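You operate a simulated robot arm through the tools that you are given. There is no shell and no other tool.

The job below is to be done with a simulated robot arm. You get a single attempt, and the scene is never put back.

JOB
Put things in order on the sideboard top. At the end: the clear jar (marked "BARLEY") from the sideboard top stands where the clear dough pot with red lid stood; the clear dough pot with red lid stands where the red paprika shaker stood; the red paprika shaker stands where the blue bottle stood; the blue bottle is on the beige coaster; whatever was shut is shut again. Leave all else as you found it, and nothing knocked over. Set down upright: blue bottle.

It is judged by the outcome, as a careful person would: the job done as asked, and still so three seconds after it is handed in. It fails if anything else is knocked over, pushed out of place, dropped, spilled or broken. A push-on lid holds only when it is set on centred and level and pressed home; a screw cap is set on level and turned clockwise until tight.

ROBOT AND FRAMES
A 5-joint arm with a two-finger parallel gripper, fixed in place. Base frame: the origin is at the foot of the arm, x ahead of it, y to its left, z up; the work surface is at about z = 0. Lengths are in m, angles in rad, forces in N, time in s.
With the tool pointing down near the work surface it reaches from about 0.26 to 0.68 m from the base axis. Its first joint turns from -1.152 to 1.152 rad. The tool tilts only in the upright plane through the base axis and itself; it spins freely about its own axis. Payload 2.9 kg.
The TCP is the grasp point between the finger pads, 0.03 m short of the fingertips. In the tool frame z runs along the fingers and y along their closing line. Largest opening 0.11 m; finger width 0.02, thickness 0.01; the body of the gripper, 0.048 by 0.112 m, starts 0.055 m behind the TCP.
Orientation is that of the tool frame in the base frame, as a unit quaternion [w, x, y, z]. With the fingers straight down and closing along the base's y, the tool's x points along the base's -x, its y along +y and its z along -z.

CONTROLS
- The arm moves only by the tool play_rows. Its argument "commands" is a list of rows, each a list of 7 numbers: the shift along the tool's x, y, z in mm, then the turn, a rotation vector about the tool's x, y, z in rad, then the opening, from 0 (shut) to 1 (fully open). In form: [[tx, ty, tz, ax, ay, az, hand], ...]. A call has 1 to 20 rows; each row is the pose to reach, as a shift and turn from the pose commanded when the call began, along the tool's axes at that moment. A row lasts 0.2 s, in which the tool goes at most 0.05 m and 0.15 rad; a call with a longer step from one row to the next is refused whole, and so is a gripper value outside its range. A pose out of reach is approached as far as the arm can. The call stops where the force on the tool passes 40 N (or 10 N more than at its start, if that is more) or the arm is blocked; 0.2 s more then pass. Each finger travels about 0.108 m/s and halts on what it meets, pressing with about 24 N; the grip force reading is that of the motor and also rises with nothing between the fingers. The clock runs only during rows and for 0.2 s after the last one: add rows that repeat a pose to give the fingers time. The reply holds the time, the measured pose of the TCP, the force on the tool along the base axes, the opening and the grip force, in the units named above and with some noise, with the torque about the TCP (base axes, N m) and any sound that the robot's microphone picked up.
- Cameras (640 x 400 px; columns grow to the right, rows downward): "scene" is fixed at [0.0462, -0.4624, 0.6062]; the picture's right is [0.67, -0.74, 0.00], its down [-0.41, -0.38, -0.83] and it looks along [0.61, 0.56, -0.56] (base axes); focal length 328 px, centre (320, 200). "wrist" rides on the gripper at [0.072, 0.017, -0.103] in the tool frame; the picture's right is [-0.23, 0.97, 0.00], its down [-0.76, -0.18, -0.62] and it looks along [-0.61, -0.14, 0.78] (tool axes); focal length 222 px, centre (320, 200). There is no depth. A picture from a camera that has moved, and an enlarged one, comes with that camera's place and axes in the base frame and with its lens.
- get_image(camera): a new picture of that camera. The clock stands still meanwhile.
- zoom(camera, box): a new picture of the part [left, top, right, bottom] of that camera's present view, enlarged. The clock stands still meanwhile.
- hand_in(): hands the job in; it is judged then, once.

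Nothing tells you positions but the pictures and the camera data. Unless the task says otherwise, let go and move clear before handing in.

The tools are called after "Call:" as a command line: name --pt "numbers of a row" for each row, then --argument value for the rest, lists and objects as JSON in quotes. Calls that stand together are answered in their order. play_rows: Moves the arm, as the interface text tells. Its arguments: {"type":"object","properties":{"commands":{"type":"array"}},"required":["commands"]} The other tools are called the same way: get_image (camera) takes a picture; zoom (camera, box) takes an enlarged picture of a part of a camera's view; hand_in () hands the job in.

At the start:

```text
time_s: 0.0
position: [0.3666, -0.0359, 0.2897]
tool_rot: [0.0, 0.0, 1.0, 0.0]
wrist_force: [-0.4, 0.3, -0.1]
ft_torque: [0.01, -0.01, 0.0]
width: 0.11
grip_force: 0.0
```

scene: 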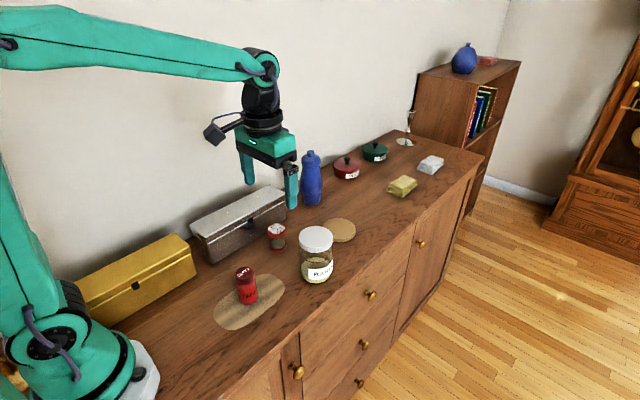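
wrist: 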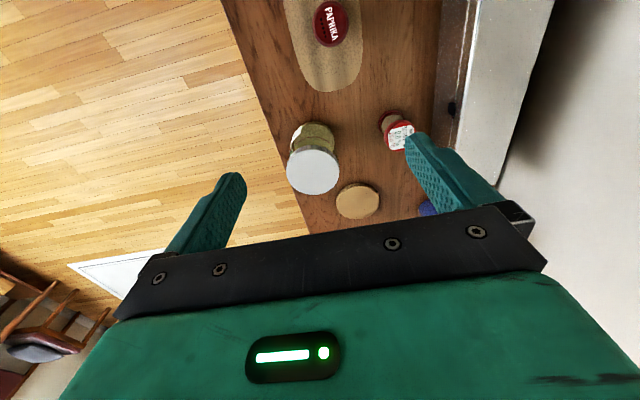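

I see a sideboard with a yellow box, a metal box, a red paprika shaker, a jar with a white lid, a small red-lidded pot, a blue bottle, a beige coaster and other items. I'll look closer before moving.

Call:
zoom --camera "scene" --box '[200, 130, 380, 340]'

Call:
zoom --camera "scene" --box '[290, 100, 480, 220]'

Call:
zoom --camera "wrist" --box '[240, 0, 480, 230]'

Call:
zoom --camera "scene" --box '[70, 180, 300, 340]'

```text
1.90 times, centred on (290, 235) of scene
camera zoom: at [0.0462, -0.4624, 0.6062], right [0.67, -0.74, 0.0], down [-0.41, -0.38, -0.83], along [0.61, 0.56, -0.56], focal length 625 px, centre (377, 133)
```

zoom: 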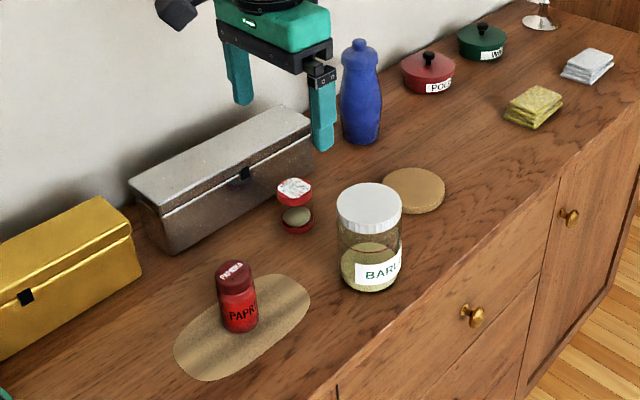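

```text
3.33 times, centred on (385, 160) of scene
camera zoom: at [0.0462, -0.4624, 0.6062], right [0.67, -0.74, 0.0], down [-0.41, -0.38, -0.83], along [0.61, 0.56, -0.56], focal length 1093 px, centre (103, 333)
```

zoom: 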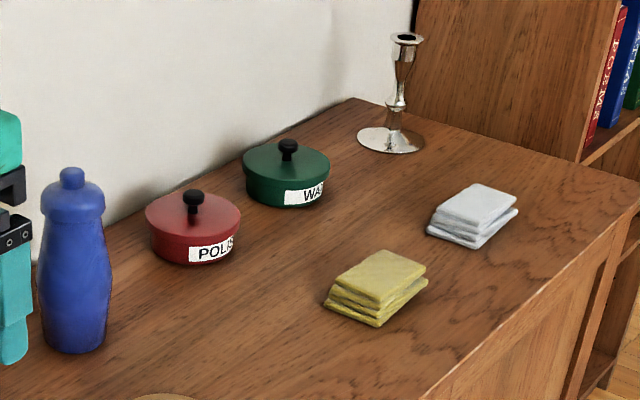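

```text
1.74 times, centred on (360, 115) of wrist
camera zoom: at [0.2954, -0.0194, 0.3937], right [0.23, 0.97, 0.0], down [0.76, -0.18, 0.62], along [0.61, -0.14, -0.78], focal length 386 px, centre (250, 348)
```

zoom: 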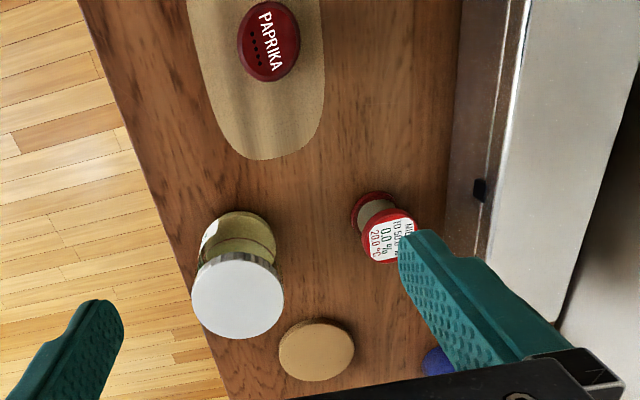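

```text
2.50 times, centred on (185, 260) of scene
camera zoom: at [0.0462, -0.4624, 0.6062], right [0.67, -0.74, 0.0], down [-0.41, -0.38, -0.83], along [0.61, 0.56, -0.56], focal length 820 px, centre (658, 50)
```

zoom: 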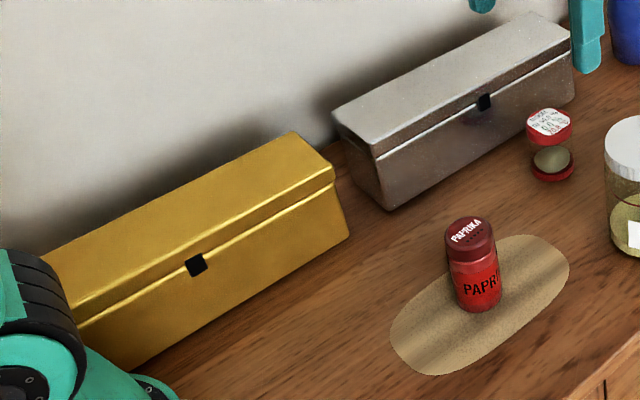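

The small clear pot with a red lid near the metal box appears to be the dough pot. I'll zoom in on it and the other things to read labels and sizes.

Call:
zoom --camera "scene" --box '[255, 210, 305, 260]'

Call:
zoom --camera "wrist" --box '[360, 90, 430, 160]'

Call:
zoom --camera "scene" --box '[290, 210, 370, 290]'

Call:
zoom --camera "scene" --box '[205, 255, 295, 335]'

Call:
zoom --camera "scene" --box '[280, 140, 340, 220]'

```text
8.00 times, centred on (280, 235) of scene
camera zoom: at [0.0462, -0.4624, 0.6062], right [0.67, -0.74, 0.0], down [-0.41, -0.38, -0.83], along [0.61, 0.56, -0.56], focal length 2623 px, centre (640, -80)
```

zoom: 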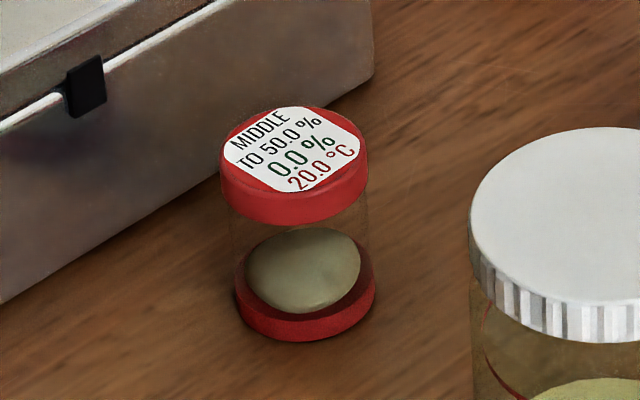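

```text
5.71 times, centred on (395, 125) of wrist
camera zoom: at [0.2954, -0.0194, 0.3937], right [0.23, 0.97, 0.0], down [0.76, -0.18, 0.62], along [0.61, -0.14, -0.78], focal length 1269 px, centre (-109, 629)
```

zoom: 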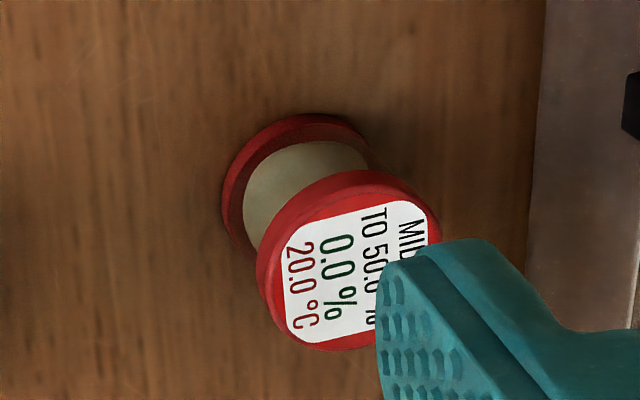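

```text
5.00 times, centred on (330, 250) of scene
camera zoom: at [0.0462, -0.4624, 0.6062], right [0.67, -0.74, 0.0], down [-0.41, -0.38, -0.83], along [0.61, 0.56, -0.56], focal length 1640 px, centre (270, -50)
```

zoom: 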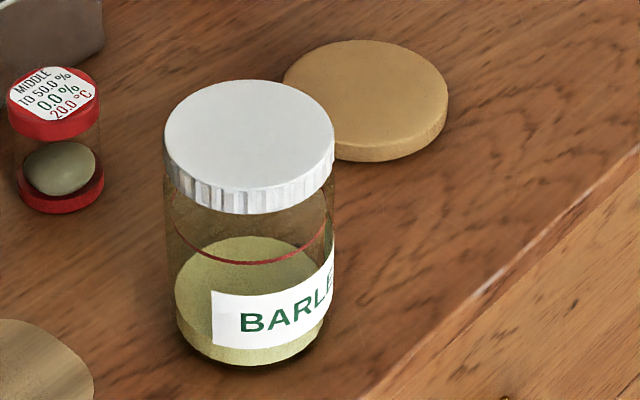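

```text
5.00 times, centred on (250, 295) of scene
camera zoom: at [0.0462, -0.4624, 0.6062], right [0.67, -0.74, 0.0], down [-0.41, -0.38, -0.83], along [0.61, 0.56, -0.56], focal length 1640 px, centre (670, -275)
```

zoom: 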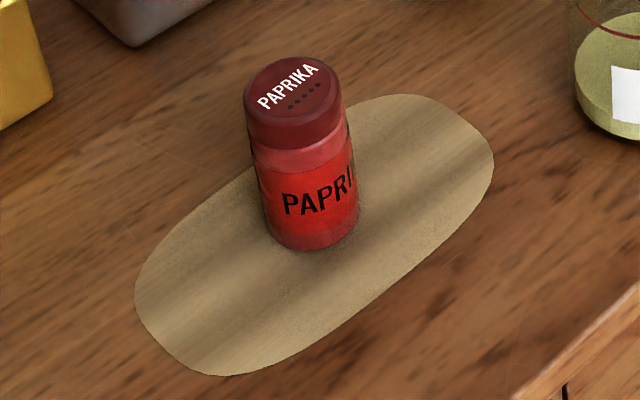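

```text
5.00 times, centred on (310, 180) of scene
camera zoom: at [0.0462, -0.4624, 0.6062], right [0.67, -0.74, 0.0], down [-0.41, -0.38, -0.83], along [0.61, 0.56, -0.56], focal length 1640 px, centre (370, 300)
```

zoom: 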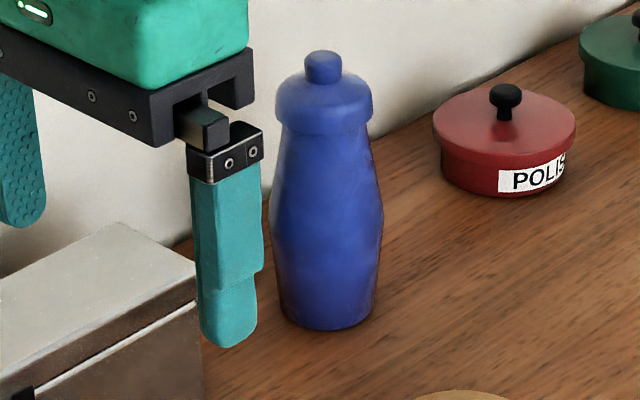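

The dough pot (about 48 mm wide, 65 mm tall) is near (0.46, 0.07). I put the paprika at (0.30, -0.01), the jar at (0.46, -0.07), the blue bottle at (0.69, 0.16) and the coaster at (0.63, -0.01). The bottle is beyond straight-down reach, so I'll spin the tool to put the camera on the outer side and move up toward the bottle for a tilted grasp.

Call:
play_rows --pt "-7.67 7.745 -3.515 0 0 0.1458 1" --pt "-15.34 15.49 -7.03 0 0 0.2916 1" --pt "-23.01 23.235 -10.545 0 0 0.4374 1" --pt "-30.68 30.98 -14.06 0 0 0.5832 1" --pt "-38.35 38.725 -17.575 0 0 0.729 1" --pt "-46.02 46.47 -21.09 0 0 0.8748 1" --pt "-53.69 54.215 -24.605 0 0 1.0206 1" --pt "-61.36 61.96 -28.12 0 0 1.1664 1" --pt "-69.03 69.705 -31.635 0 0 1.3122 1" --pt "-76.7 77.45 -35.15 0 0 1.458 1" --pt "-84.37 85.195 -38.665 0 0 1.6038 1" --pt "-92.04 92.94 -42.18 0 0 1.7496 1" --pt "-99.71 100.685 -45.695 0 0 1.8954 1" --pt "-107.38 108.43 -49.21 0 0 2.0412 1" --pt "-115.05 116.175 -52.725 0 0 2.187 1" --pt "-122.72 123.92 -56.24 0 0 2.3328 1" --pt "-130.39 131.665 -59.755 0 0 2.4786 1" --pt "-138.06 139.41 -63.27 0 0 2.6244 1" --pt "-145.73 147.155 -66.785 0 0 2.7702 1" --pt "-153.4 154.9 -70.3 0 0 2.917 1"

Call:
get_image --camera "wrist"

Call:
get_image --camera "scene"

```text
time_s: 4.2
position: [0.5183, 0.1039, 0.3592]
tool_rot: [0.001, 0.987, 0.163, -0.001]
wrist_force: [0.0, 0.5, 0.2]
ft_torque: [0.02, 0.01, 0.04]
width: 0.11
grip_force: 0.1
out of reach, approached as far as the arm can: row 20
```

```text
taken
camera wrist: at [0.592, 0.1125, 0.4618], right [0.1, -1.0, 0.0], down [-0.78, -0.08, 0.62], along [-0.62, -0.06, -0.78], focal length 222 px, centre (320, 200)
```

wrist: 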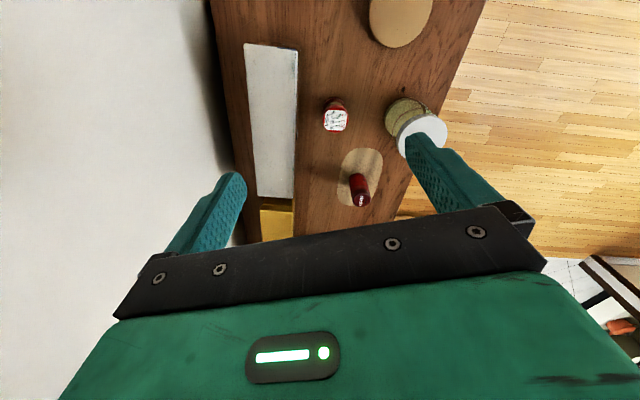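

```text
taken
```

scene: 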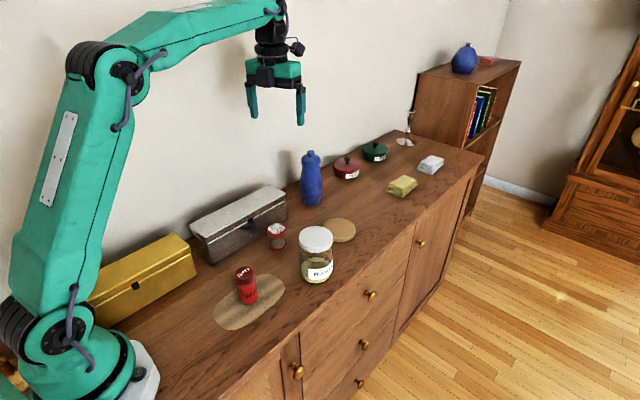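

The arm stopped a little short, with the position off about 15 mm and the spin off about 6°, so I suspect a spin-joint limit. I'll send a tiny hold to see whether it settles.

Call:
play_rows --pt "0 0 0 0 0 0 1" --pt "0 0 0 0 0 0 1"

```text
time_s: 4.8
position: [0.5186, 0.1048, 0.359]
tool_rot: [-0.001, 0.987, 0.163, 0.0]
wrist_force: [-0.3, 0.2, -0.9]
ft_torque: [0.04, 0.01, -0.02]
width: 0.1103
grip_force: 0.0
```

The spin does have a limit at about 172°. I'll look closely at the bottle's shape to choose a better grasp.

Call:
zoom --camera "scene" --box '[290, 140, 335, 215]'

Call:
zoom --camera "scene" --box '[180, 170, 300, 270]'

Call:
zoom --camera "scene" --box '[230, 0, 330, 130]'

```text
5.33 times, centred on (312, 178) of scene
camera zoom: at [0.0462, -0.4624, 0.6062], right [0.67, -0.74, 0.0], down [-0.41, -0.38, -0.83], along [0.61, 0.56, -0.56], focal length 1749 px, centre (360, 320)
```

zoom: 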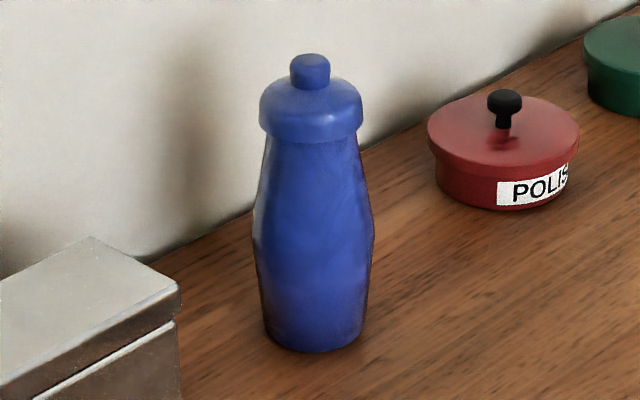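

```text
4.00 times, centred on (240, 220) of scene
camera zoom: at [0.0462, -0.4624, 0.6062], right [0.67, -0.74, 0.0], down [-0.41, -0.38, -0.83], along [0.61, 0.56, -0.56], focal length 1312 px, centre (640, 120)
```

zoom: 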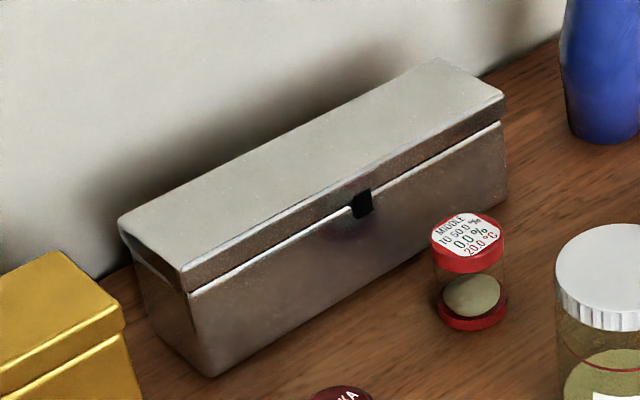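

```text
3.08 times, centred on (280, 65) of scene
camera zoom: at [0.0462, -0.4624, 0.6062], right [0.67, -0.74, 0.0], down [-0.41, -0.38, -0.83], along [0.61, 0.56, -0.56], focal length 1009 px, centre (443, 615)
```

zoom: 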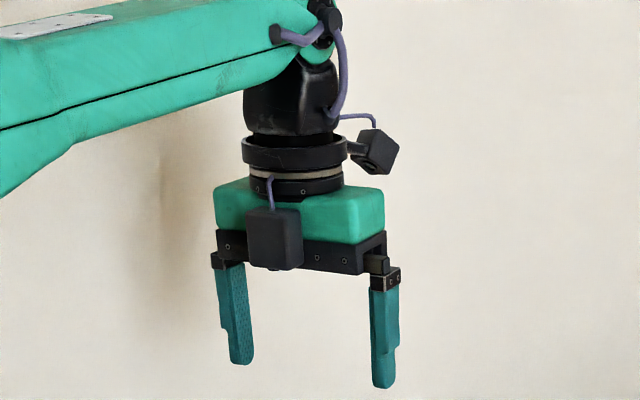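

The black module on the gripper's other face and the camera both limit how I can tilt, so I want to know whether the spin can reach a full 180° from the other direction. I'll unwind the spin the other way while holding position.

Call:
play_rows --pt "0 0 0 0 0 -0.149 1" --pt "0 0 0 0 0 -0.298 1" --pt "0 0 0 0 0 -0.447 1" --pt "0 0 0 0 0 -0.596 1" --pt "0 0 0 0 0 -0.745 1" --pt "0 0 0 0 0 -0.894 1" --pt "0 0 0 0 0 -1.043 1" --pt "0 0 0 0 0 -1.192 1" --pt "0 0 0 0 0 -1.341 1" --pt "0 0 0 0 0 -1.49 1" --pt "0 0 0 0 0 -1.639 1" --pt "0 0 0 0 0 -1.788 1" --pt "0 0 0 0 0 -1.937 1" --pt "0 0 0 0 0 -2.086 1" --pt "0 0 0 0 0 -2.235 1" --pt "0 0 0 0 0 -2.384 1" --pt "0 0 0 0 0 -2.533 1" --pt "0 0 0 0 0 -2.682 1" --pt "0 0 0 0 0 -2.831 1" --pt "0 0 0 0 0 -2.98 1"

Call:
play_rows --pt "0 0 0 0 0 -0.149 1" --pt "0 0 0 0 0 -0.298 1" --pt "0 0 0 0 0 -0.447 1" --pt "0 0 0 0 0 -0.596 1" --pt "0 0 0 0 0 -0.745 1" --pt "0 0 0 0 0 -0.894 1" --pt "0 0 0 0 0 -1.043 1" --pt "0 0 0 0 0 -1.192 1" --pt "0 0 0 0 0 -1.341 1" --pt "0 0 0 0 0 -1.49 1" --pt "0 0 0 0 0 -1.639 1" --pt "0 0 0 0 0 -1.788 1" --pt "0 0 0 0 0 -1.937 1" --pt "0 0 0 0 0 -2.086 1" --pt "0 0 0 0 0 -2.235 1" --pt "0 0 0 0 0 -2.384 1" --pt "0 0 0 0 0 -2.533 1" --pt "0 0 0 0 0 -2.682 1" --pt "0 0 0 0 0 -2.831 1" --pt "0 0 0 0 0 -2.98 1"

```text
time_s: 9.0
position: [0.5179, 0.1046, 0.3576]
tool_rot: [0.0, -0.086, 0.996, 0.0]
wrist_force: [1.5, 0.1, -0.4]
ft_torque: [-0.01, 0.02, 0.0]
width: 0.1099
grip_force: 0.0
```

```text
time_s: 13.2
position: [0.5178, 0.1048, 0.3578]
tool_rot: [0.0, 1.0, 0.005, 0.001]
wrist_force: [0.0, -0.2, -0.5]
ft_torque: [0.0, 0.01, -0.04]
width: 0.1097
grip_force: 0.1
```

The other way round reached within 11° of a full half-turn with no complaint. I'll push a little further to find the limit on this side.

Call:
play_rows --pt "0 0 0 0 0 -0.08 1" --pt "0 0 0 0 0 -0.16 1" --pt "0 0 0 0 0 -0.24 1" --pt "0 0 0 0 0 -0.3 1" --pt "0 0 0 0 0 -0.3 1"

```text
time_s: 14.4
position: [0.516, 0.1103, 0.3579]
tool_rot: [0.0, 0.999, 0.039, 0.0]
wrist_force: [-0.3, 0.0, 1.0]
ft_torque: [0.02, 0.01, 0.01]
width: 0.1098
grip_force: 0.1
out of reach, approached as far as the arm can: row 1, 2, 3, 4, 5
```

The spin limit is ±172°, so a steep 180°-spun grasp isn't clean. I'll return to near-zero spin and test straight-down reach toward the bottle, well above everything.

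Call:
play_rows --pt "4.29 -1.0 1.4 0 0 0.1497 1" --pt "8.58 -2.0 2.8 0 0 0.2994 1" --pt "12.87 -3.0 4.2 0 0 0.4491 1" --pt "17.16 -4.0 5.6 0 0 0.5988 1" --pt "21.45 -5.0 7.0 0 0 0.7485 1" --pt "25.74 -6.0 8.4 0 0 0.8982 1" --pt "30.03 -7.0 9.8 0 0 1.0479 1" --pt "34.32 -8.0 11.2 0 0 1.1976 1" --pt "38.61 -9.0 12.6 0 0 1.3473 1" --pt "42.9 -10.0 14.0 0 0 1.497 1" --pt "47.19 -11.0 15.4 0 0 1.6467 1" --pt "51.48 -12.0 16.8 0 0 1.7964 1" --pt "55.77 -13.0 18.2 0 0 1.9461 1" --pt "60.06 -14.0 19.6 0 0 2.0958 1" --pt "64.35 -15.0 21.0 0 0 2.2455 1" --pt "68.64 -16.0 22.4 0 0 2.3952 1" --pt "72.93 -17.0 23.8 0 0 2.5449 1" --pt "77.22 -18.0 25.2 0 0 2.6946 1" --pt "81.51 -19.0 26.6 0 0 2.8443 1" --pt "85.8 -20.1 28.0 0 0 2.994 1"

Call:
get_image --camera "wrist"

Call:
get_image --camera "scene"

```text
time_s: 18.6
position: [0.5936, 0.1363, 0.3271]
tool_rot: [0.0, -0.112, 0.994, 0.001]
wrist_force: [0.4, -1.8, 0.9]
ft_torque: [-0.01, -0.01, -0.03]
width: 0.11
grip_force: 0.0
out of reach, approached as far as the arm can: row 19, 20
```

```text
taken
camera wrist: at [0.5181, 0.1366, 0.4298], right [0.01, 1.0, 0.0], down [0.78, 0.0, 0.62], along [0.62, 0.0, -0.78], focal length 222 px, centre (320, 200)
```

wrist: 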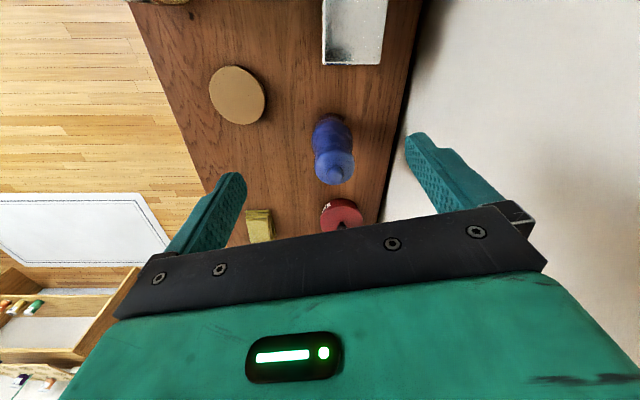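

```text
taken
```

scene: 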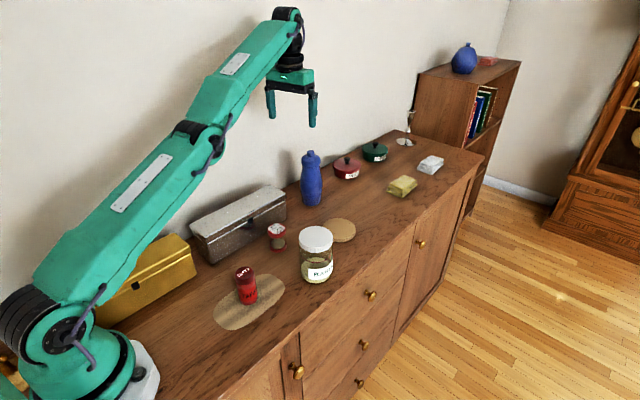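

Straight-down reach at this height ends near r = 0.61, and it should grow to about 0.67 near bottle height, so a tilt of about 14° will be needed for the bottle. I'll zoom the wrist view to refine the bottle and coaster positions.

Call:
zoom --camera "wrist" --box '[290, 95, 380, 235]'

Call:
zoom --camera "wrist" --box '[190, 45, 290, 145]'

```text
2.86 times, centred on (335, 165) of wrist
camera zoom: at [0.5181, 0.1366, 0.4298], right [0.01, 1.0, 0.0], down [0.78, 0.0, 0.62], along [0.62, 0.0, -0.78], focal length 635 px, centre (277, 300)
```

zoom: 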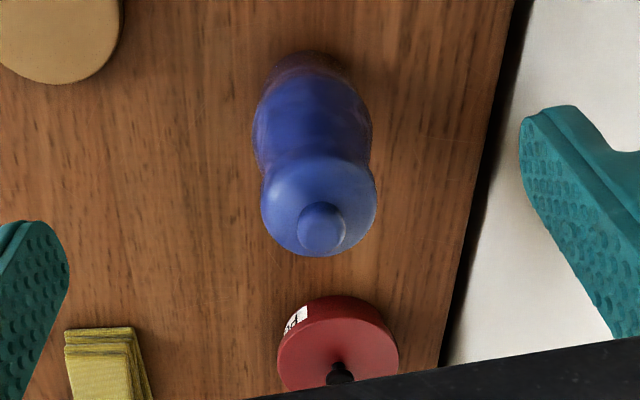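

```text
4.00 times, centred on (240, 95) of wrist
camera zoom: at [0.5181, 0.1366, 0.4298], right [0.01, 1.0, 0.0], down [0.78, 0.0, 0.62], along [0.62, 0.0, -0.78], focal length 888 px, centre (640, 620)
```

zoom: 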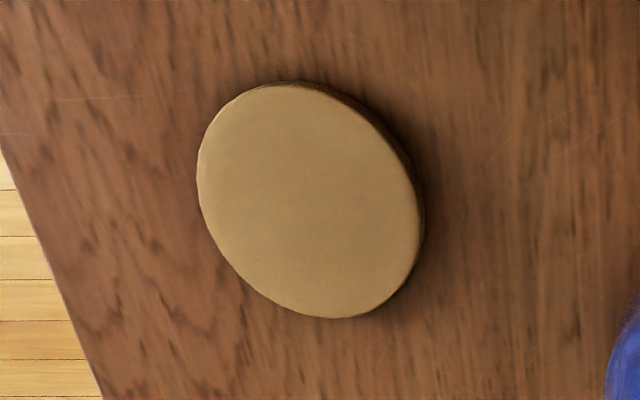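

The refined bottle position is about (0.685, 0.158), with its knob top near z = 0.178. I'll move to a pre-grasp pose above it, tilted 14° outward, with the fingertips still above the knob.

Call:
play_rows --pt "0 0 20 0 -0.04 0 1" --pt "-5 0 40 0 -0.08 0 1" --pt "-15 0 60 0 -0.12 0 1" --pt "-28 0.3 78 0 -0.16 0 1" --pt "-42 0.5 92 0 -0.2 0 1" --pt "-56 0.7 104 0 -0.23 0 1" --pt "-67.2 0.9 111.8 0 -0.2443 0 1" --pt "-67.2 0.9 111.8 0 -0.2443 0 1"

Call:
get_image --camera "wrist"

Call:
zoom --camera "scene" --box '[240, 60, 370, 220]'

```text
time_s: 20.4
position: [0.6826, 0.1578, 0.2212]
tool_rot: [0.12, -0.113, 0.986, 0.014]
wrist_force: [0.3, -0.6, -0.8]
ft_torque: [-0.01, 0.01, 0.01]
width: 0.11
grip_force: 0.0
out of reach, approached as far as the arm can: row 1, 2, 3, 4, 5, 6, 7, 8
```

```text
taken
camera wrist: at [0.5855, 0.1526, 0.3046], right [0.0, 1.0, 0.05], down [0.61, -0.04, 0.79], along [0.79, 0.04, -0.61], focal length 222 px, centre (320, 200)
```

wrist: 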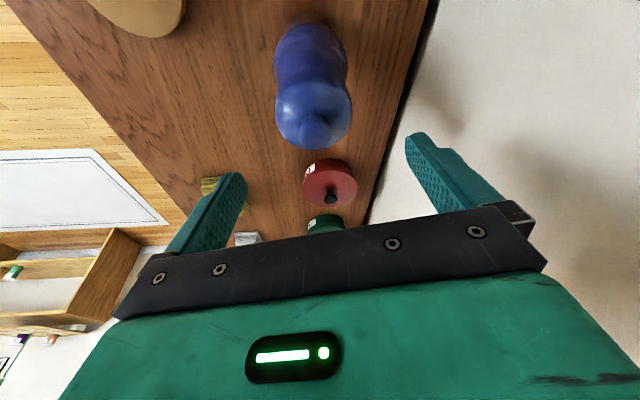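

```text
2.50 times, centred on (305, 140) of scene
camera zoom: at [0.0462, -0.4624, 0.6062], right [0.67, -0.74, 0.0], down [-0.41, -0.38, -0.83], along [0.61, 0.56, -0.56], focal length 820 px, centre (358, 350)
```

zoom: 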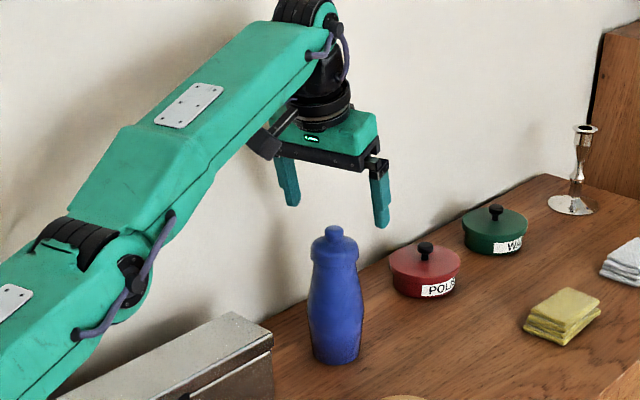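

The arm has run into its fully-stretched configuration, about 2 cm further out than I asked. I'll retract inward at the same height so the elbow bends again, then re-approach lower.

Call:
play_rows --pt "24.25 0 -6 0 0 0 1" --pt "48.5 0 -12 0 0 0 1" --pt "72.75 0 -18 0 0 0 1" --pt "97 0 -24 0 0 0 1" --pt "121 0 -30 0 0 0 1" --pt "121 0 -30 0 0 0 1"

Call:
get_image --camera "scene"

```text
time_s: 21.8
position: [0.6728, 0.155, 0.248]
tool_rot: [0.12, -0.112, 0.986, 0.014]
wrist_force: [0.5, -0.1, 0.3]
ft_torque: [0.0, 0.03, 0.0]
width: 0.1099
grip_force: 0.1
out of reach, approached as far as the arm can: row 1, 2, 3, 4, 5, 6
```

```text
taken
```

scene: 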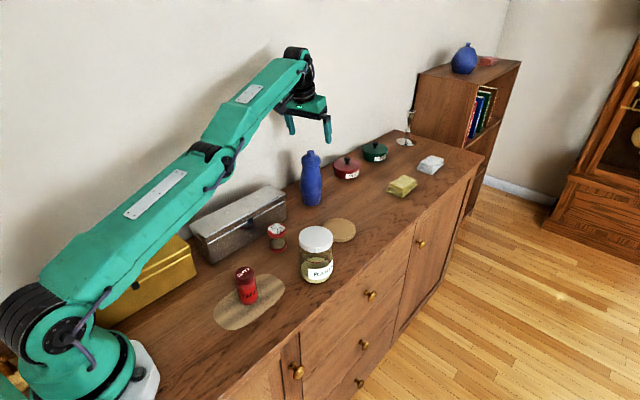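

The elbow is stuck at full extension. Pulling in while tilting the tool back inward should flex it, and there is only free air around the arm here.

Call:
play_rows --pt "15 0 -4 0 0.1 0 1" --pt "30 0 -8 0 0.2 0 1" --pt "50 0 -12 0 0.3 0 1" --pt "70 0 -17 0 0.4 0 1" --pt "90 0 -22 0 0.4 0 1" --pt "110 0 -27 0 0.4 0 1" --pt "130 0 -32 0 0.4 0 1"

Call:
get_image --camera "scene"

```text
time_s: 23.4
position: [0.5425, 0.1262, 0.2477]
tool_rot: [-0.078, -0.113, 0.99, -0.009]
wrist_force: [0.5, 0.5, 0.2]
ft_torque: [0.02, 0.0, -0.01]
width: 0.11
grip_force: 0.0
out of reach, approached as far as the arm can: row 1, 2, 3, 4
```

```text
taken
```

scene: 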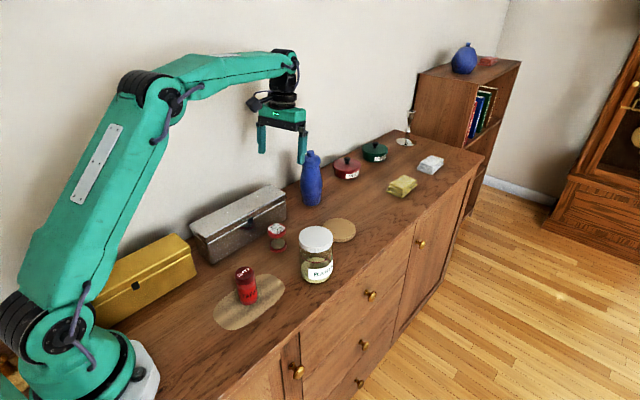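

The elbow is bent again and the arm is free. Now I'll set the outward tilt to 16° while still well inside reach, before going out over the bottle.

Call:
play_rows --pt "0 0 0 0 -0.14 0 1" --pt "0 0 0 0 -0.28 0 1" --pt "0 0 0 0 -0.4 0 1" --pt "0 0 0 0 -0.4365 0 1" --pt "0 0 0 0 -0.4365 0 1"

Call:
get_image --camera "wrist"

```text
time_s: 24.6
position: [0.5441, 0.1253, 0.2483]
tool_rot: [0.14, -0.112, 0.984, 0.017]
wrist_force: [-1.2, -0.6, 0.1]
ft_torque: [-0.02, -0.01, 0.0]
width: 0.1098
grip_force: 0.3
```

```text
taken
camera wrist: at [0.4431, 0.1208, 0.3274], right [-0.01, 1.0, 0.06], down [0.58, -0.05, 0.81], along [0.81, 0.04, -0.58], focal length 222 px, centre (320, 200)
```

wrist: 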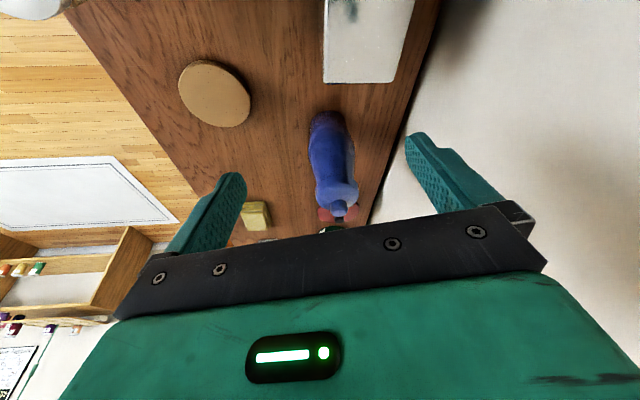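

Tilt is set and the elbow is still bent. Next I move out to the pre-grasp point above the bottle.

Call:
play_rows --pt "-17 0 11 0 0 0 1" --pt "-34 0 22 0 0 0 1" --pt "-51 0 33 0 0 0 1" --pt "-68 0 44 0 0 0 1" --pt "-85 0 54 0 0 0 1" --pt "-101.2 0 64.4 0 0 0 1" --pt "-101.2 0 64.4 0 0 0 1"

Call:
get_image --camera "wrist"

Call:
zoom --camera "scene" --box '[240, 60, 370, 220]'

```text
time_s: 26.2
position: [0.6554, 0.152, 0.2131]
tool_rot: [0.14, -0.112, 0.984, 0.017]
wrist_force: [-0.3, 0.3, 0.5]
ft_torque: [-0.05, 0.04, -0.01]
width: 0.1099
grip_force: 0.1
```

```text
taken
camera wrist: at [0.5555, 0.1464, 0.2931], right [-0.01, 1.0, 0.06], down [0.58, -0.05, 0.81], along [0.81, 0.04, -0.58], focal length 222 px, centre (320, 200)
```

wrist: 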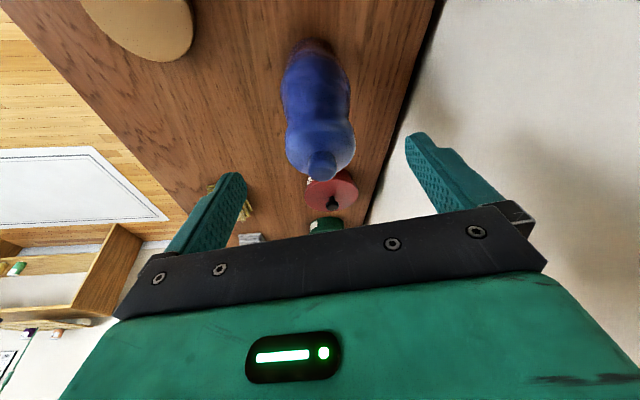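

```text
2.50 times, centred on (305, 140) of scene
camera zoom: at [0.0462, -0.4624, 0.6062], right [0.67, -0.74, 0.0], down [-0.41, -0.38, -0.83], along [0.61, 0.56, -0.56], focal length 820 px, centre (358, 350)
```

zoom: 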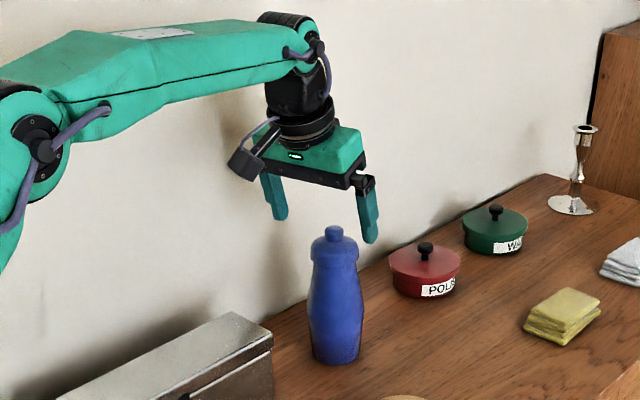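

The fingertips project to within about 1 px of where the scene camera shows them, so the scene estimates are trustworthy. I'll check the wrist camera's alignment against the fingertips and the bottle.

Call:
zoom --camera "wrist" --box '[200, 120, 450, 260]'

Call:
zoom --camera "wrist" --box '[265, 20, 375, 220]'

```text
2.56 times, centred on (325, 190) of wrist
camera zoom: at [0.5555, 0.1464, 0.2931], right [-0.01, 1.0, 0.06], down [0.58, -0.05, 0.81], along [0.81, 0.04, -0.58], focal length 569 px, centre (307, 226)
```

zoom: 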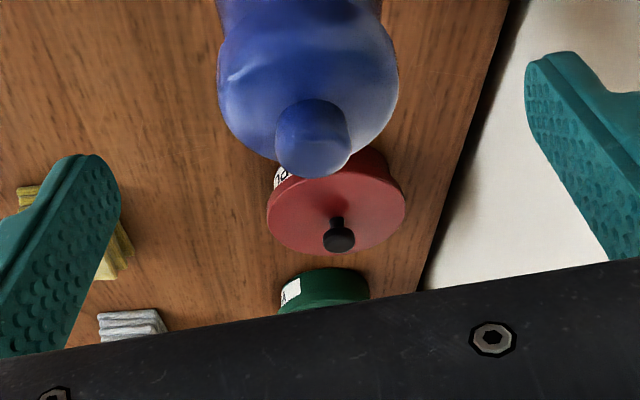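

```text
2.00 times, centred on (320, 120) of wrist
camera zoom: at [0.5555, 0.1464, 0.2931], right [-0.01, 1.0, 0.06], down [0.58, -0.05, 0.81], along [0.81, 0.04, -0.58], focal length 444 px, centre (320, 360)
```

zoom: 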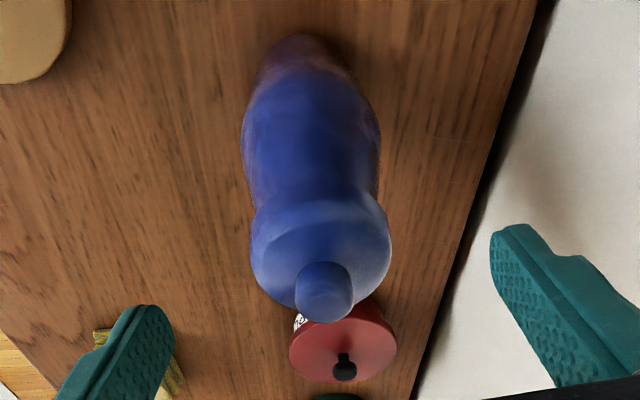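

The bottle sits centred between the fingers to within about 1 mm. I'll descend along the tool axis by 88 mm to straddle the upper body below the cap, leaving the knob just clear of the palm.

Call:
play_rows --pt "0 0 15 0 0 0 1" --pt "0 0 30 0 0 0 1" --pt "0 0 45 0 0 0 1" --pt "0 0 60 0 0 0 1" --pt "0 0 70 0 0 0 1" --pt "0 0 80 0 0 0 1" --pt "0 0 84 0 0 0 1" --pt "0 0 88 0 0 0 1" --pt "0 0 88 0 0 0 1"

Call:
get_image --camera "wrist"

Call:
zoom --camera "scene" --box '[260, 110, 360, 220]'

```text
time_s: 28.2
position: [0.6795, 0.1578, 0.1303]
tool_rot: [0.139, -0.112, 0.984, 0.016]
wrist_force: [-0.5, -0.5, -0.3]
ft_torque: [0.0, 0.02, -0.03]
width: 0.11
grip_force: 0.0
```

```text
taken
camera wrist: at [0.579, 0.152, 0.2089], right [-0.01, 1.0, 0.06], down [0.58, -0.05, 0.81], along [0.81, 0.04, -0.58], focal length 222 px, centre (320, 200)
```

wrist: 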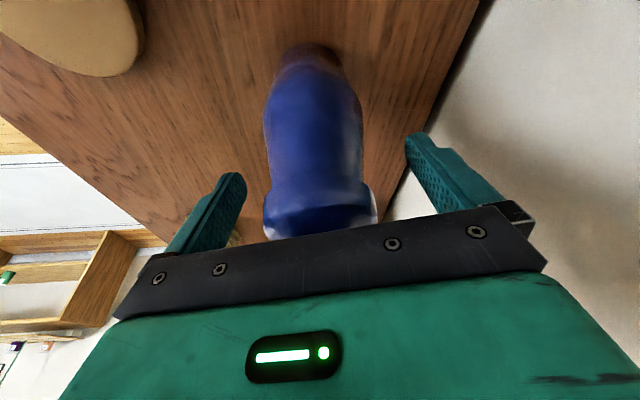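

```text
3.64 times, centred on (310, 165) of scene
camera zoom: at [0.0462, -0.4624, 0.6062], right [0.67, -0.74, 0.0], down [-0.41, -0.38, -0.83], along [0.61, 0.56, -0.56], focal length 1192 px, centre (356, 327)
```

zoom: 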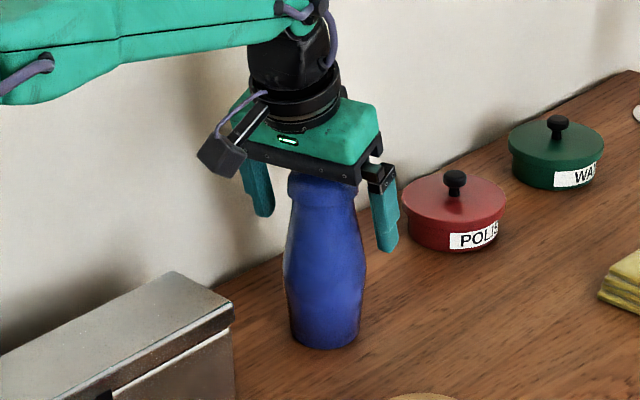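

The bottle is centred between the fingers with no contact. I'll go 4 mm deeper and close the grip.

Call:
play_rows --pt "0 0 2 0 0 0 1" --pt "0 0 4 0 0 0 1" --pt "0 0 4 0 0 0 0.75" --pt "0 0 4 0 0 0 0.68" --pt "0 0 4 0 0 0 0.6" --pt "0 0 4 0 0 0 0.5" --pt "0 0 4 0 0 0 0.4" --pt "0 0 4 0 0 0 0.4"

Call:
zoom --camera "scene" --box '[260, 110, 360, 220]'

```text
time_s: 30.0
position: [0.6797, 0.1577, 0.1267]
tool_rot: [0.139, -0.113, 0.984, 0.016]
wrist_force: [1.5, -2.4, 1.4]
ft_torque: [-0.11, -0.09, -0.04]
width: 0.064
grip_force: 24.0
```

```text
3.64 times, centred on (310, 165) of scene
camera zoom: at [0.0462, -0.4624, 0.6062], right [0.67, -0.74, 0.0], down [-0.41, -0.38, -0.83], along [0.61, 0.56, -0.56], focal length 1192 px, centre (356, 327)
```

zoom: 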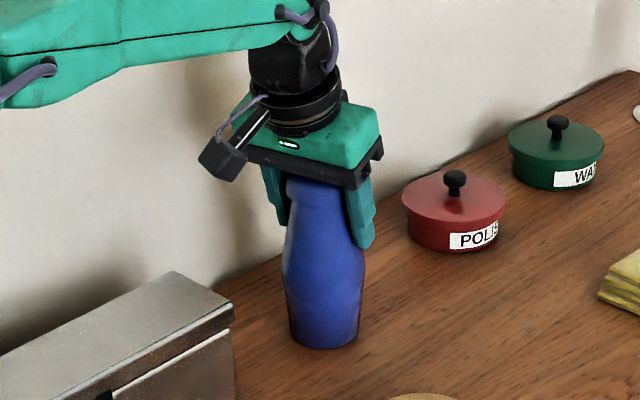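

Gripped at 64 mm width with 24 N. I'll lift straight up 30 mm slowly and check that the bottle holds.

Call:
play_rows --pt "-1.4 0 -4.8 0 0 0 0.4" --pt "-2.8 0 -9.6 0 0 0 0.4" --pt "-4.1 0 -14.4 0 0 0 0.4" --pt "-5.5 0 -19.2 0 0 0 0.4" --pt "-6.9 0 -24 0 0 0 0.4" --pt "-8.3 0 -28.8 0 0 0 0.4" --pt "-8.3 0 -28.8 0 0 0 0.4"

Call:
zoom --camera "scene" --box '[260, 100, 360, 220]'

Call:
get_image --camera "wrist"

```text
time_s: 31.6
position: [0.6804, 0.1574, 0.1548]
tool_rot: [0.139, -0.112, 0.984, 0.016]
wrist_force: [-1.3, -0.8, -3.5]
ft_torque: [-0.02, 0.03, 0.0]
width: 0.0637
grip_force: 24.0
```

```text
3.33 times, centred on (310, 160) of scene
camera zoom: at [0.0462, -0.4624, 0.6062], right [0.67, -0.74, 0.0], down [-0.41, -0.38, -0.83], along [0.61, 0.56, -0.56], focal length 1093 px, centre (353, 333)
```

zoom: 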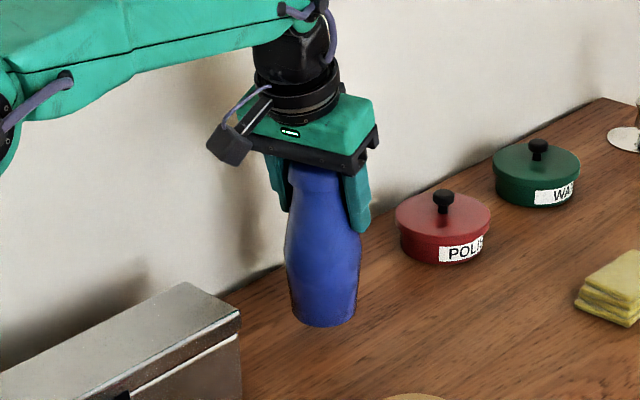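

```text
taken
camera wrist: at [0.5804, 0.1523, 0.2349], right [-0.01, 1.0, 0.06], down [0.58, -0.05, 0.81], along [0.81, 0.04, -0.58], focal length 222 px, centre (320, 200)
```

wrist: 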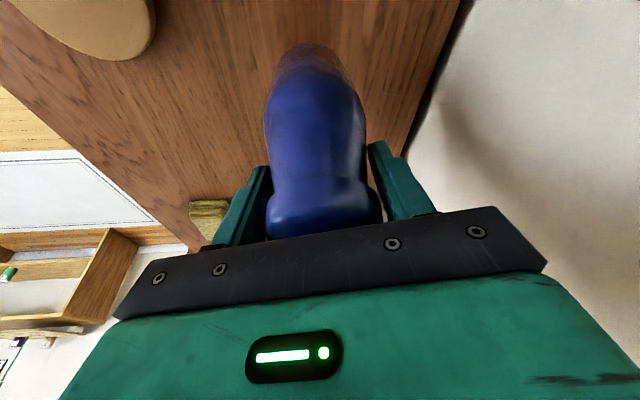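

The bottle is held upright and lifted about 28 mm. I'll measure the coaster more accurately before moving to it.

Call:
zoom --camera "scene" --box '[315, 205, 365, 255]'

Call:
zoom --camera "scene" --box '[290, 215, 350, 290]'

```text
8.00 times, centred on (340, 230) of scene
camera zoom: at [0.0462, -0.4624, 0.6062], right [0.67, -0.74, 0.0], down [-0.41, -0.38, -0.83], along [0.61, 0.56, -0.56], focal length 2623 px, centre (160, -40)
```

zoom: 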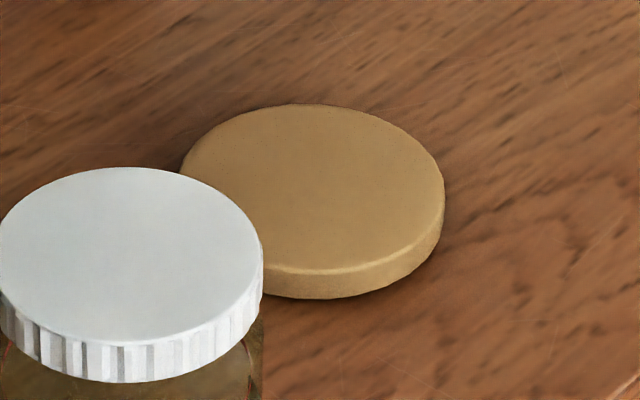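

```text
5.33 times, centred on (320, 252) of scene
camera zoom: at [0.0462, -0.4624, 0.6062], right [0.67, -0.74, 0.0], down [-0.41, -0.38, -0.83], along [0.61, 0.56, -0.56], focal length 1749 px, centre (320, -80)
```

zoom: 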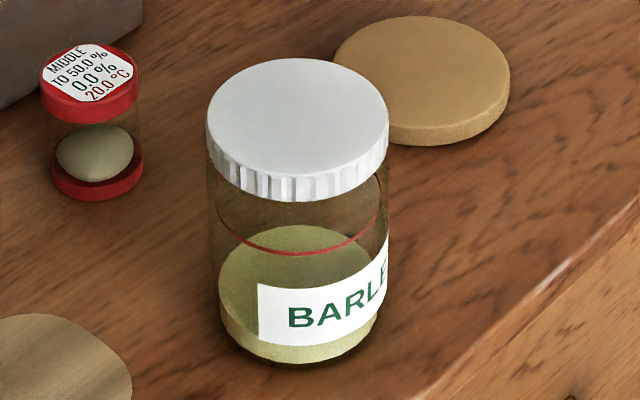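

The coaster centre is about (0.624, -0.010) with its top at about 12 mm. I'll swing the bottle over on an arc, keeping the tilt in the arm's plane.

Call:
play_rows --pt "4.2 -10.4 -3.9 0.0042 0 0.0146 0.4" --pt "8.4 -20.8 -7.7 0.0085 0 0.0292 0.4" --pt "13 -31 -11.6 0.0127 0 0.0438 0.4" --pt "17.7 -41.1 -15.6 0.017 0 0.0584 0.4" --pt "22.9 -51 -18.2 0.0212 0 0.073 0.4" --pt "28.1 -60.8 -20.8 0.0254 0 0.0876 0.4" --pt "34 -70.2 -22.5 0.0297 0 0.1022 0.4" --pt "39.8 -79.6 -24.2 0.0339 0 0.1168 0.4" --pt "45.9 -88.7 -26 0.0382 0 0.1314 0.4" --pt "52 -97.8 -27.8 0.0424 -0.0003 0.146 0.4" --pt "58.3 -106.7 -29.6 0.0466 -0.0003 0.1605 0.4" --pt "64.6 -115.5 -31.5 0.0509 -0.0004 0.1751 0.4" --pt "71.1 -124 -33.4 0.0551 -0.0004 0.1897 0.4" --pt "77.6 -132.4 -35.3 0.0594 -0.0004 0.2043 0.4" --pt "84.4 -140.4 -37.3 0.0636 -0.0005 0.2189 0.4" --pt "91.2 -148.4 -39.3 0.0678 -0.0005 0.2335 0.4" --pt "91.2 -148.4 -39.3 0.0678 -0.0005 0.2335 0.4"

Call:
get_image --camera "wrist"

Call:
zoom --camera "scene" --box '[290, 120, 400, 260]'

```text
time_s: 35.2
position: [0.6167, -0.0093, 0.1688]
tool_rot: [0.14, 0.009, 0.99, -0.001]
wrist_force: [0.3, 1.0, -2.7]
ft_torque: [0.02, -0.02, -0.01]
width: 0.0639
grip_force: 24.6
```

```text
taken
camera wrist: at [0.519, 0.0096, 0.2474], right [0.23, 0.97, 0.06], down [0.56, -0.19, 0.81], along [0.8, -0.15, -0.58], focal length 222 px, centre (320, 200)
```

wrist: 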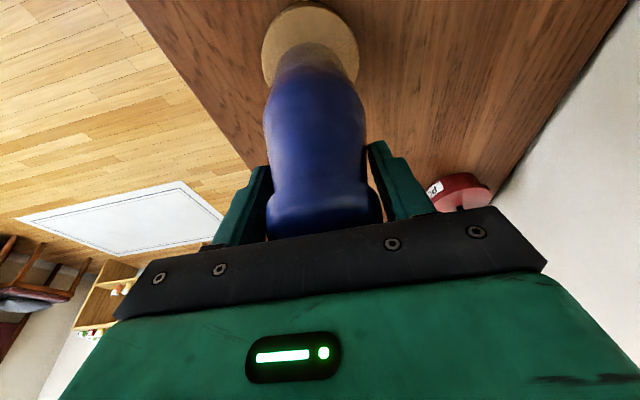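

```text
2.86 times, centred on (345, 190) of scene
camera zoom: at [0.0462, -0.4624, 0.6062], right [0.67, -0.74, 0.0], down [-0.41, -0.38, -0.83], along [0.61, 0.56, -0.56], focal length 937 px, centre (249, 229)
```

zoom: 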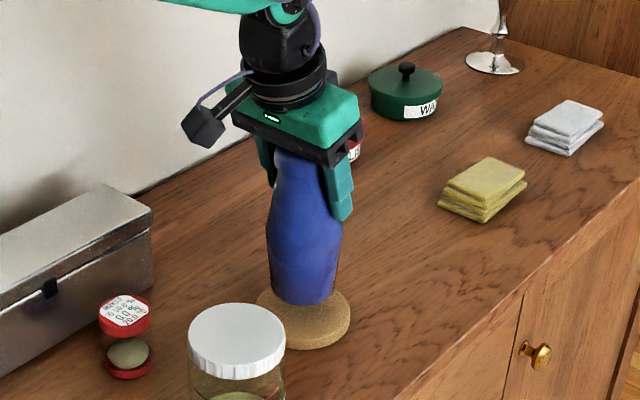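

The bottle is centred over the coaster. I'll lower it about 27 mm, then feel for contact in small steps.

Call:
play_rows --pt "1.7 0 5.8 0 0 0 0.4" --pt "3.4 0 11.5 0 0 0 0.4" --pt "5 0 17.3 0 0 0 0.4" --pt "6.1 0 21.2 0 0 0 0.4" --pt "7 0 24 0 0 0 0.4" --pt "7.5 0 26 0 0 0 0.4" --pt "7.5 0 26 0 0 0 0.4"

Call:
zoom --camera "scene" --box '[290, 140, 380, 260]'

```text
time_s: 36.8
position: [0.6166, -0.01, 0.1423]
tool_rot: [0.14, 0.009, 0.99, -0.001]
wrist_force: [-0.8, 0.0, -2.9]
ft_torque: [0.0, 0.1, 0.03]
width: 0.0635
grip_force: 24.2
```

```text
3.33 times, centred on (335, 200) of scene
camera zoom: at [0.0462, -0.4624, 0.6062], right [0.67, -0.74, 0.0], down [-0.41, -0.38, -0.83], along [0.61, 0.56, -0.56], focal length 1093 px, centre (270, 200)
```

zoom: 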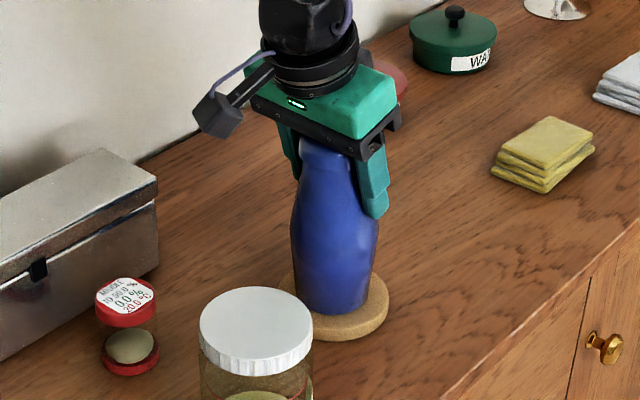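

Very close to contact, with the bottle's weight still on the gripper. I'll continue down in 1 mm steps.

Call:
play_rows --pt "0.3 0 1 0 0 0 0.4" --pt "0.6 0 2 0 0 0 0.4" --pt "0.6 0 2 0 0 0 0.4"

```text
time_s: 37.6
position: [0.618, -0.0094, 0.1413]
tool_rot: [0.143, 0.009, 0.99, -0.001]
wrist_force: [-4.7, -1.6, 13.6]
ft_torque: [0.13, 0.64, 0.01]
width: 0.0639
grip_force: 24.2
```

Contact is made, at about 14 N upward. I'll ease back 1 mm to relax the force before opening.

Call:
play_rows --pt "-0.3 0 -1 0 0 0 0.4" --pt "-0.3 0 -1 0 0 0 0.4"

Call:
zoom --camera "scene" --box '[300, 150, 370, 255]'

```text
time_s: 38.2
position: [0.6179, -0.0081, 0.1413]
tool_rot: [0.142, 0.009, 0.99, -0.002]
wrist_force: [2.0, -2.0, 10.0]
ft_torque: [0.04, -0.26, -0.01]
width: 0.0636
grip_force: 24.3
```

```text
3.81 times, centred on (335, 202) of scene
camera zoom: at [0.0461, -0.4624, 0.6062], right [0.67, -0.74, 0.0], down [-0.41, -0.38, -0.83], along [0.61, 0.56, -0.56], focal length 1249 px, centre (263, 190)
```

zoom: 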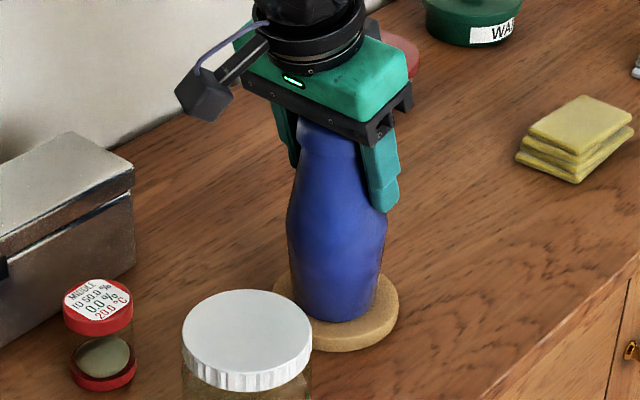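

The bottle looks upright and well inside the coaster's rim. One more millimetre of relief, then I open the fingers gradually.

Call:
play_rows --pt "-0.3 0 -1 0 0 0 0.4" --pt "-0.3 0 -1 0 0 0 0.4"

```text
time_s: 38.8
position: [0.6179, -0.009, 0.142]
tool_rot: [0.141, 0.009, 0.99, -0.001]
wrist_force: [4.8, -1.4, 5.1]
ft_torque: [0.02, -0.69, -0.16]
width: 0.0635
grip_force: 23.9
```

Call:
play_rows --pt "0 0 0 0 0 0 0.6" --pt "0 0 0 0 0 0 0.66" --pt "0 0 0 0 0 0 0.75" --pt "0 0 0 0 0 0 0.9" --pt "0 0 0 0 0 0 1" --pt "0 0 0 0 0 0 1" --pt "0 0 0 0 0 0 1"

Call:
zoom --camera "scene" --box '[300, 140, 380, 260]'

Call:
get_image --camera "wrist"

```text
time_s: 40.4
position: [0.6189, -0.0088, 0.1413]
tool_rot: [0.14, 0.008, 0.99, -0.001]
wrist_force: [0.1, 0.4, 0.0]
ft_torque: [0.0, 0.02, 0.02]
width: 0.11
grip_force: 0.0
```

```text
3.33 times, centred on (340, 200) of scene
camera zoom: at [0.0462, -0.4624, 0.6062], right [0.67, -0.74, 0.0], down [-0.41, -0.38, -0.83], along [0.61, 0.56, -0.56], focal length 1093 px, centre (253, 200)
```

zoom: 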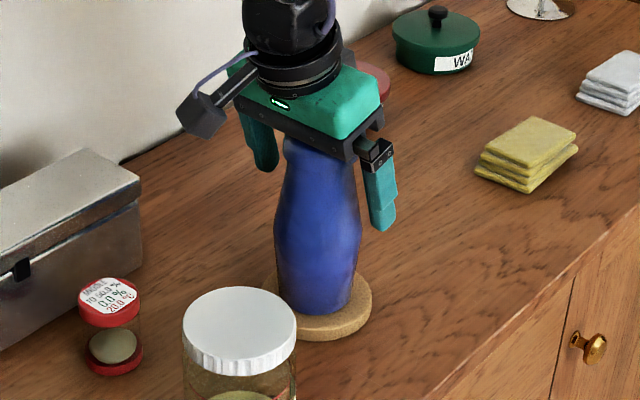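

```text
taken
camera wrist: at [0.5191, 0.0099, 0.2206], right [0.23, 0.97, 0.06], down [0.56, -0.19, 0.81], along [0.8, -0.15, -0.58], focal length 222 px, centre (320, 200)
```

wrist: 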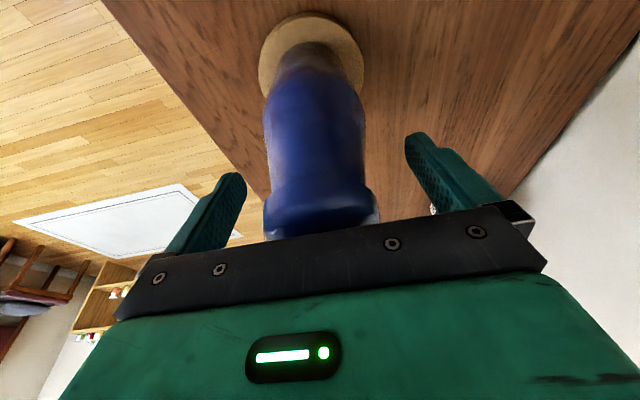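

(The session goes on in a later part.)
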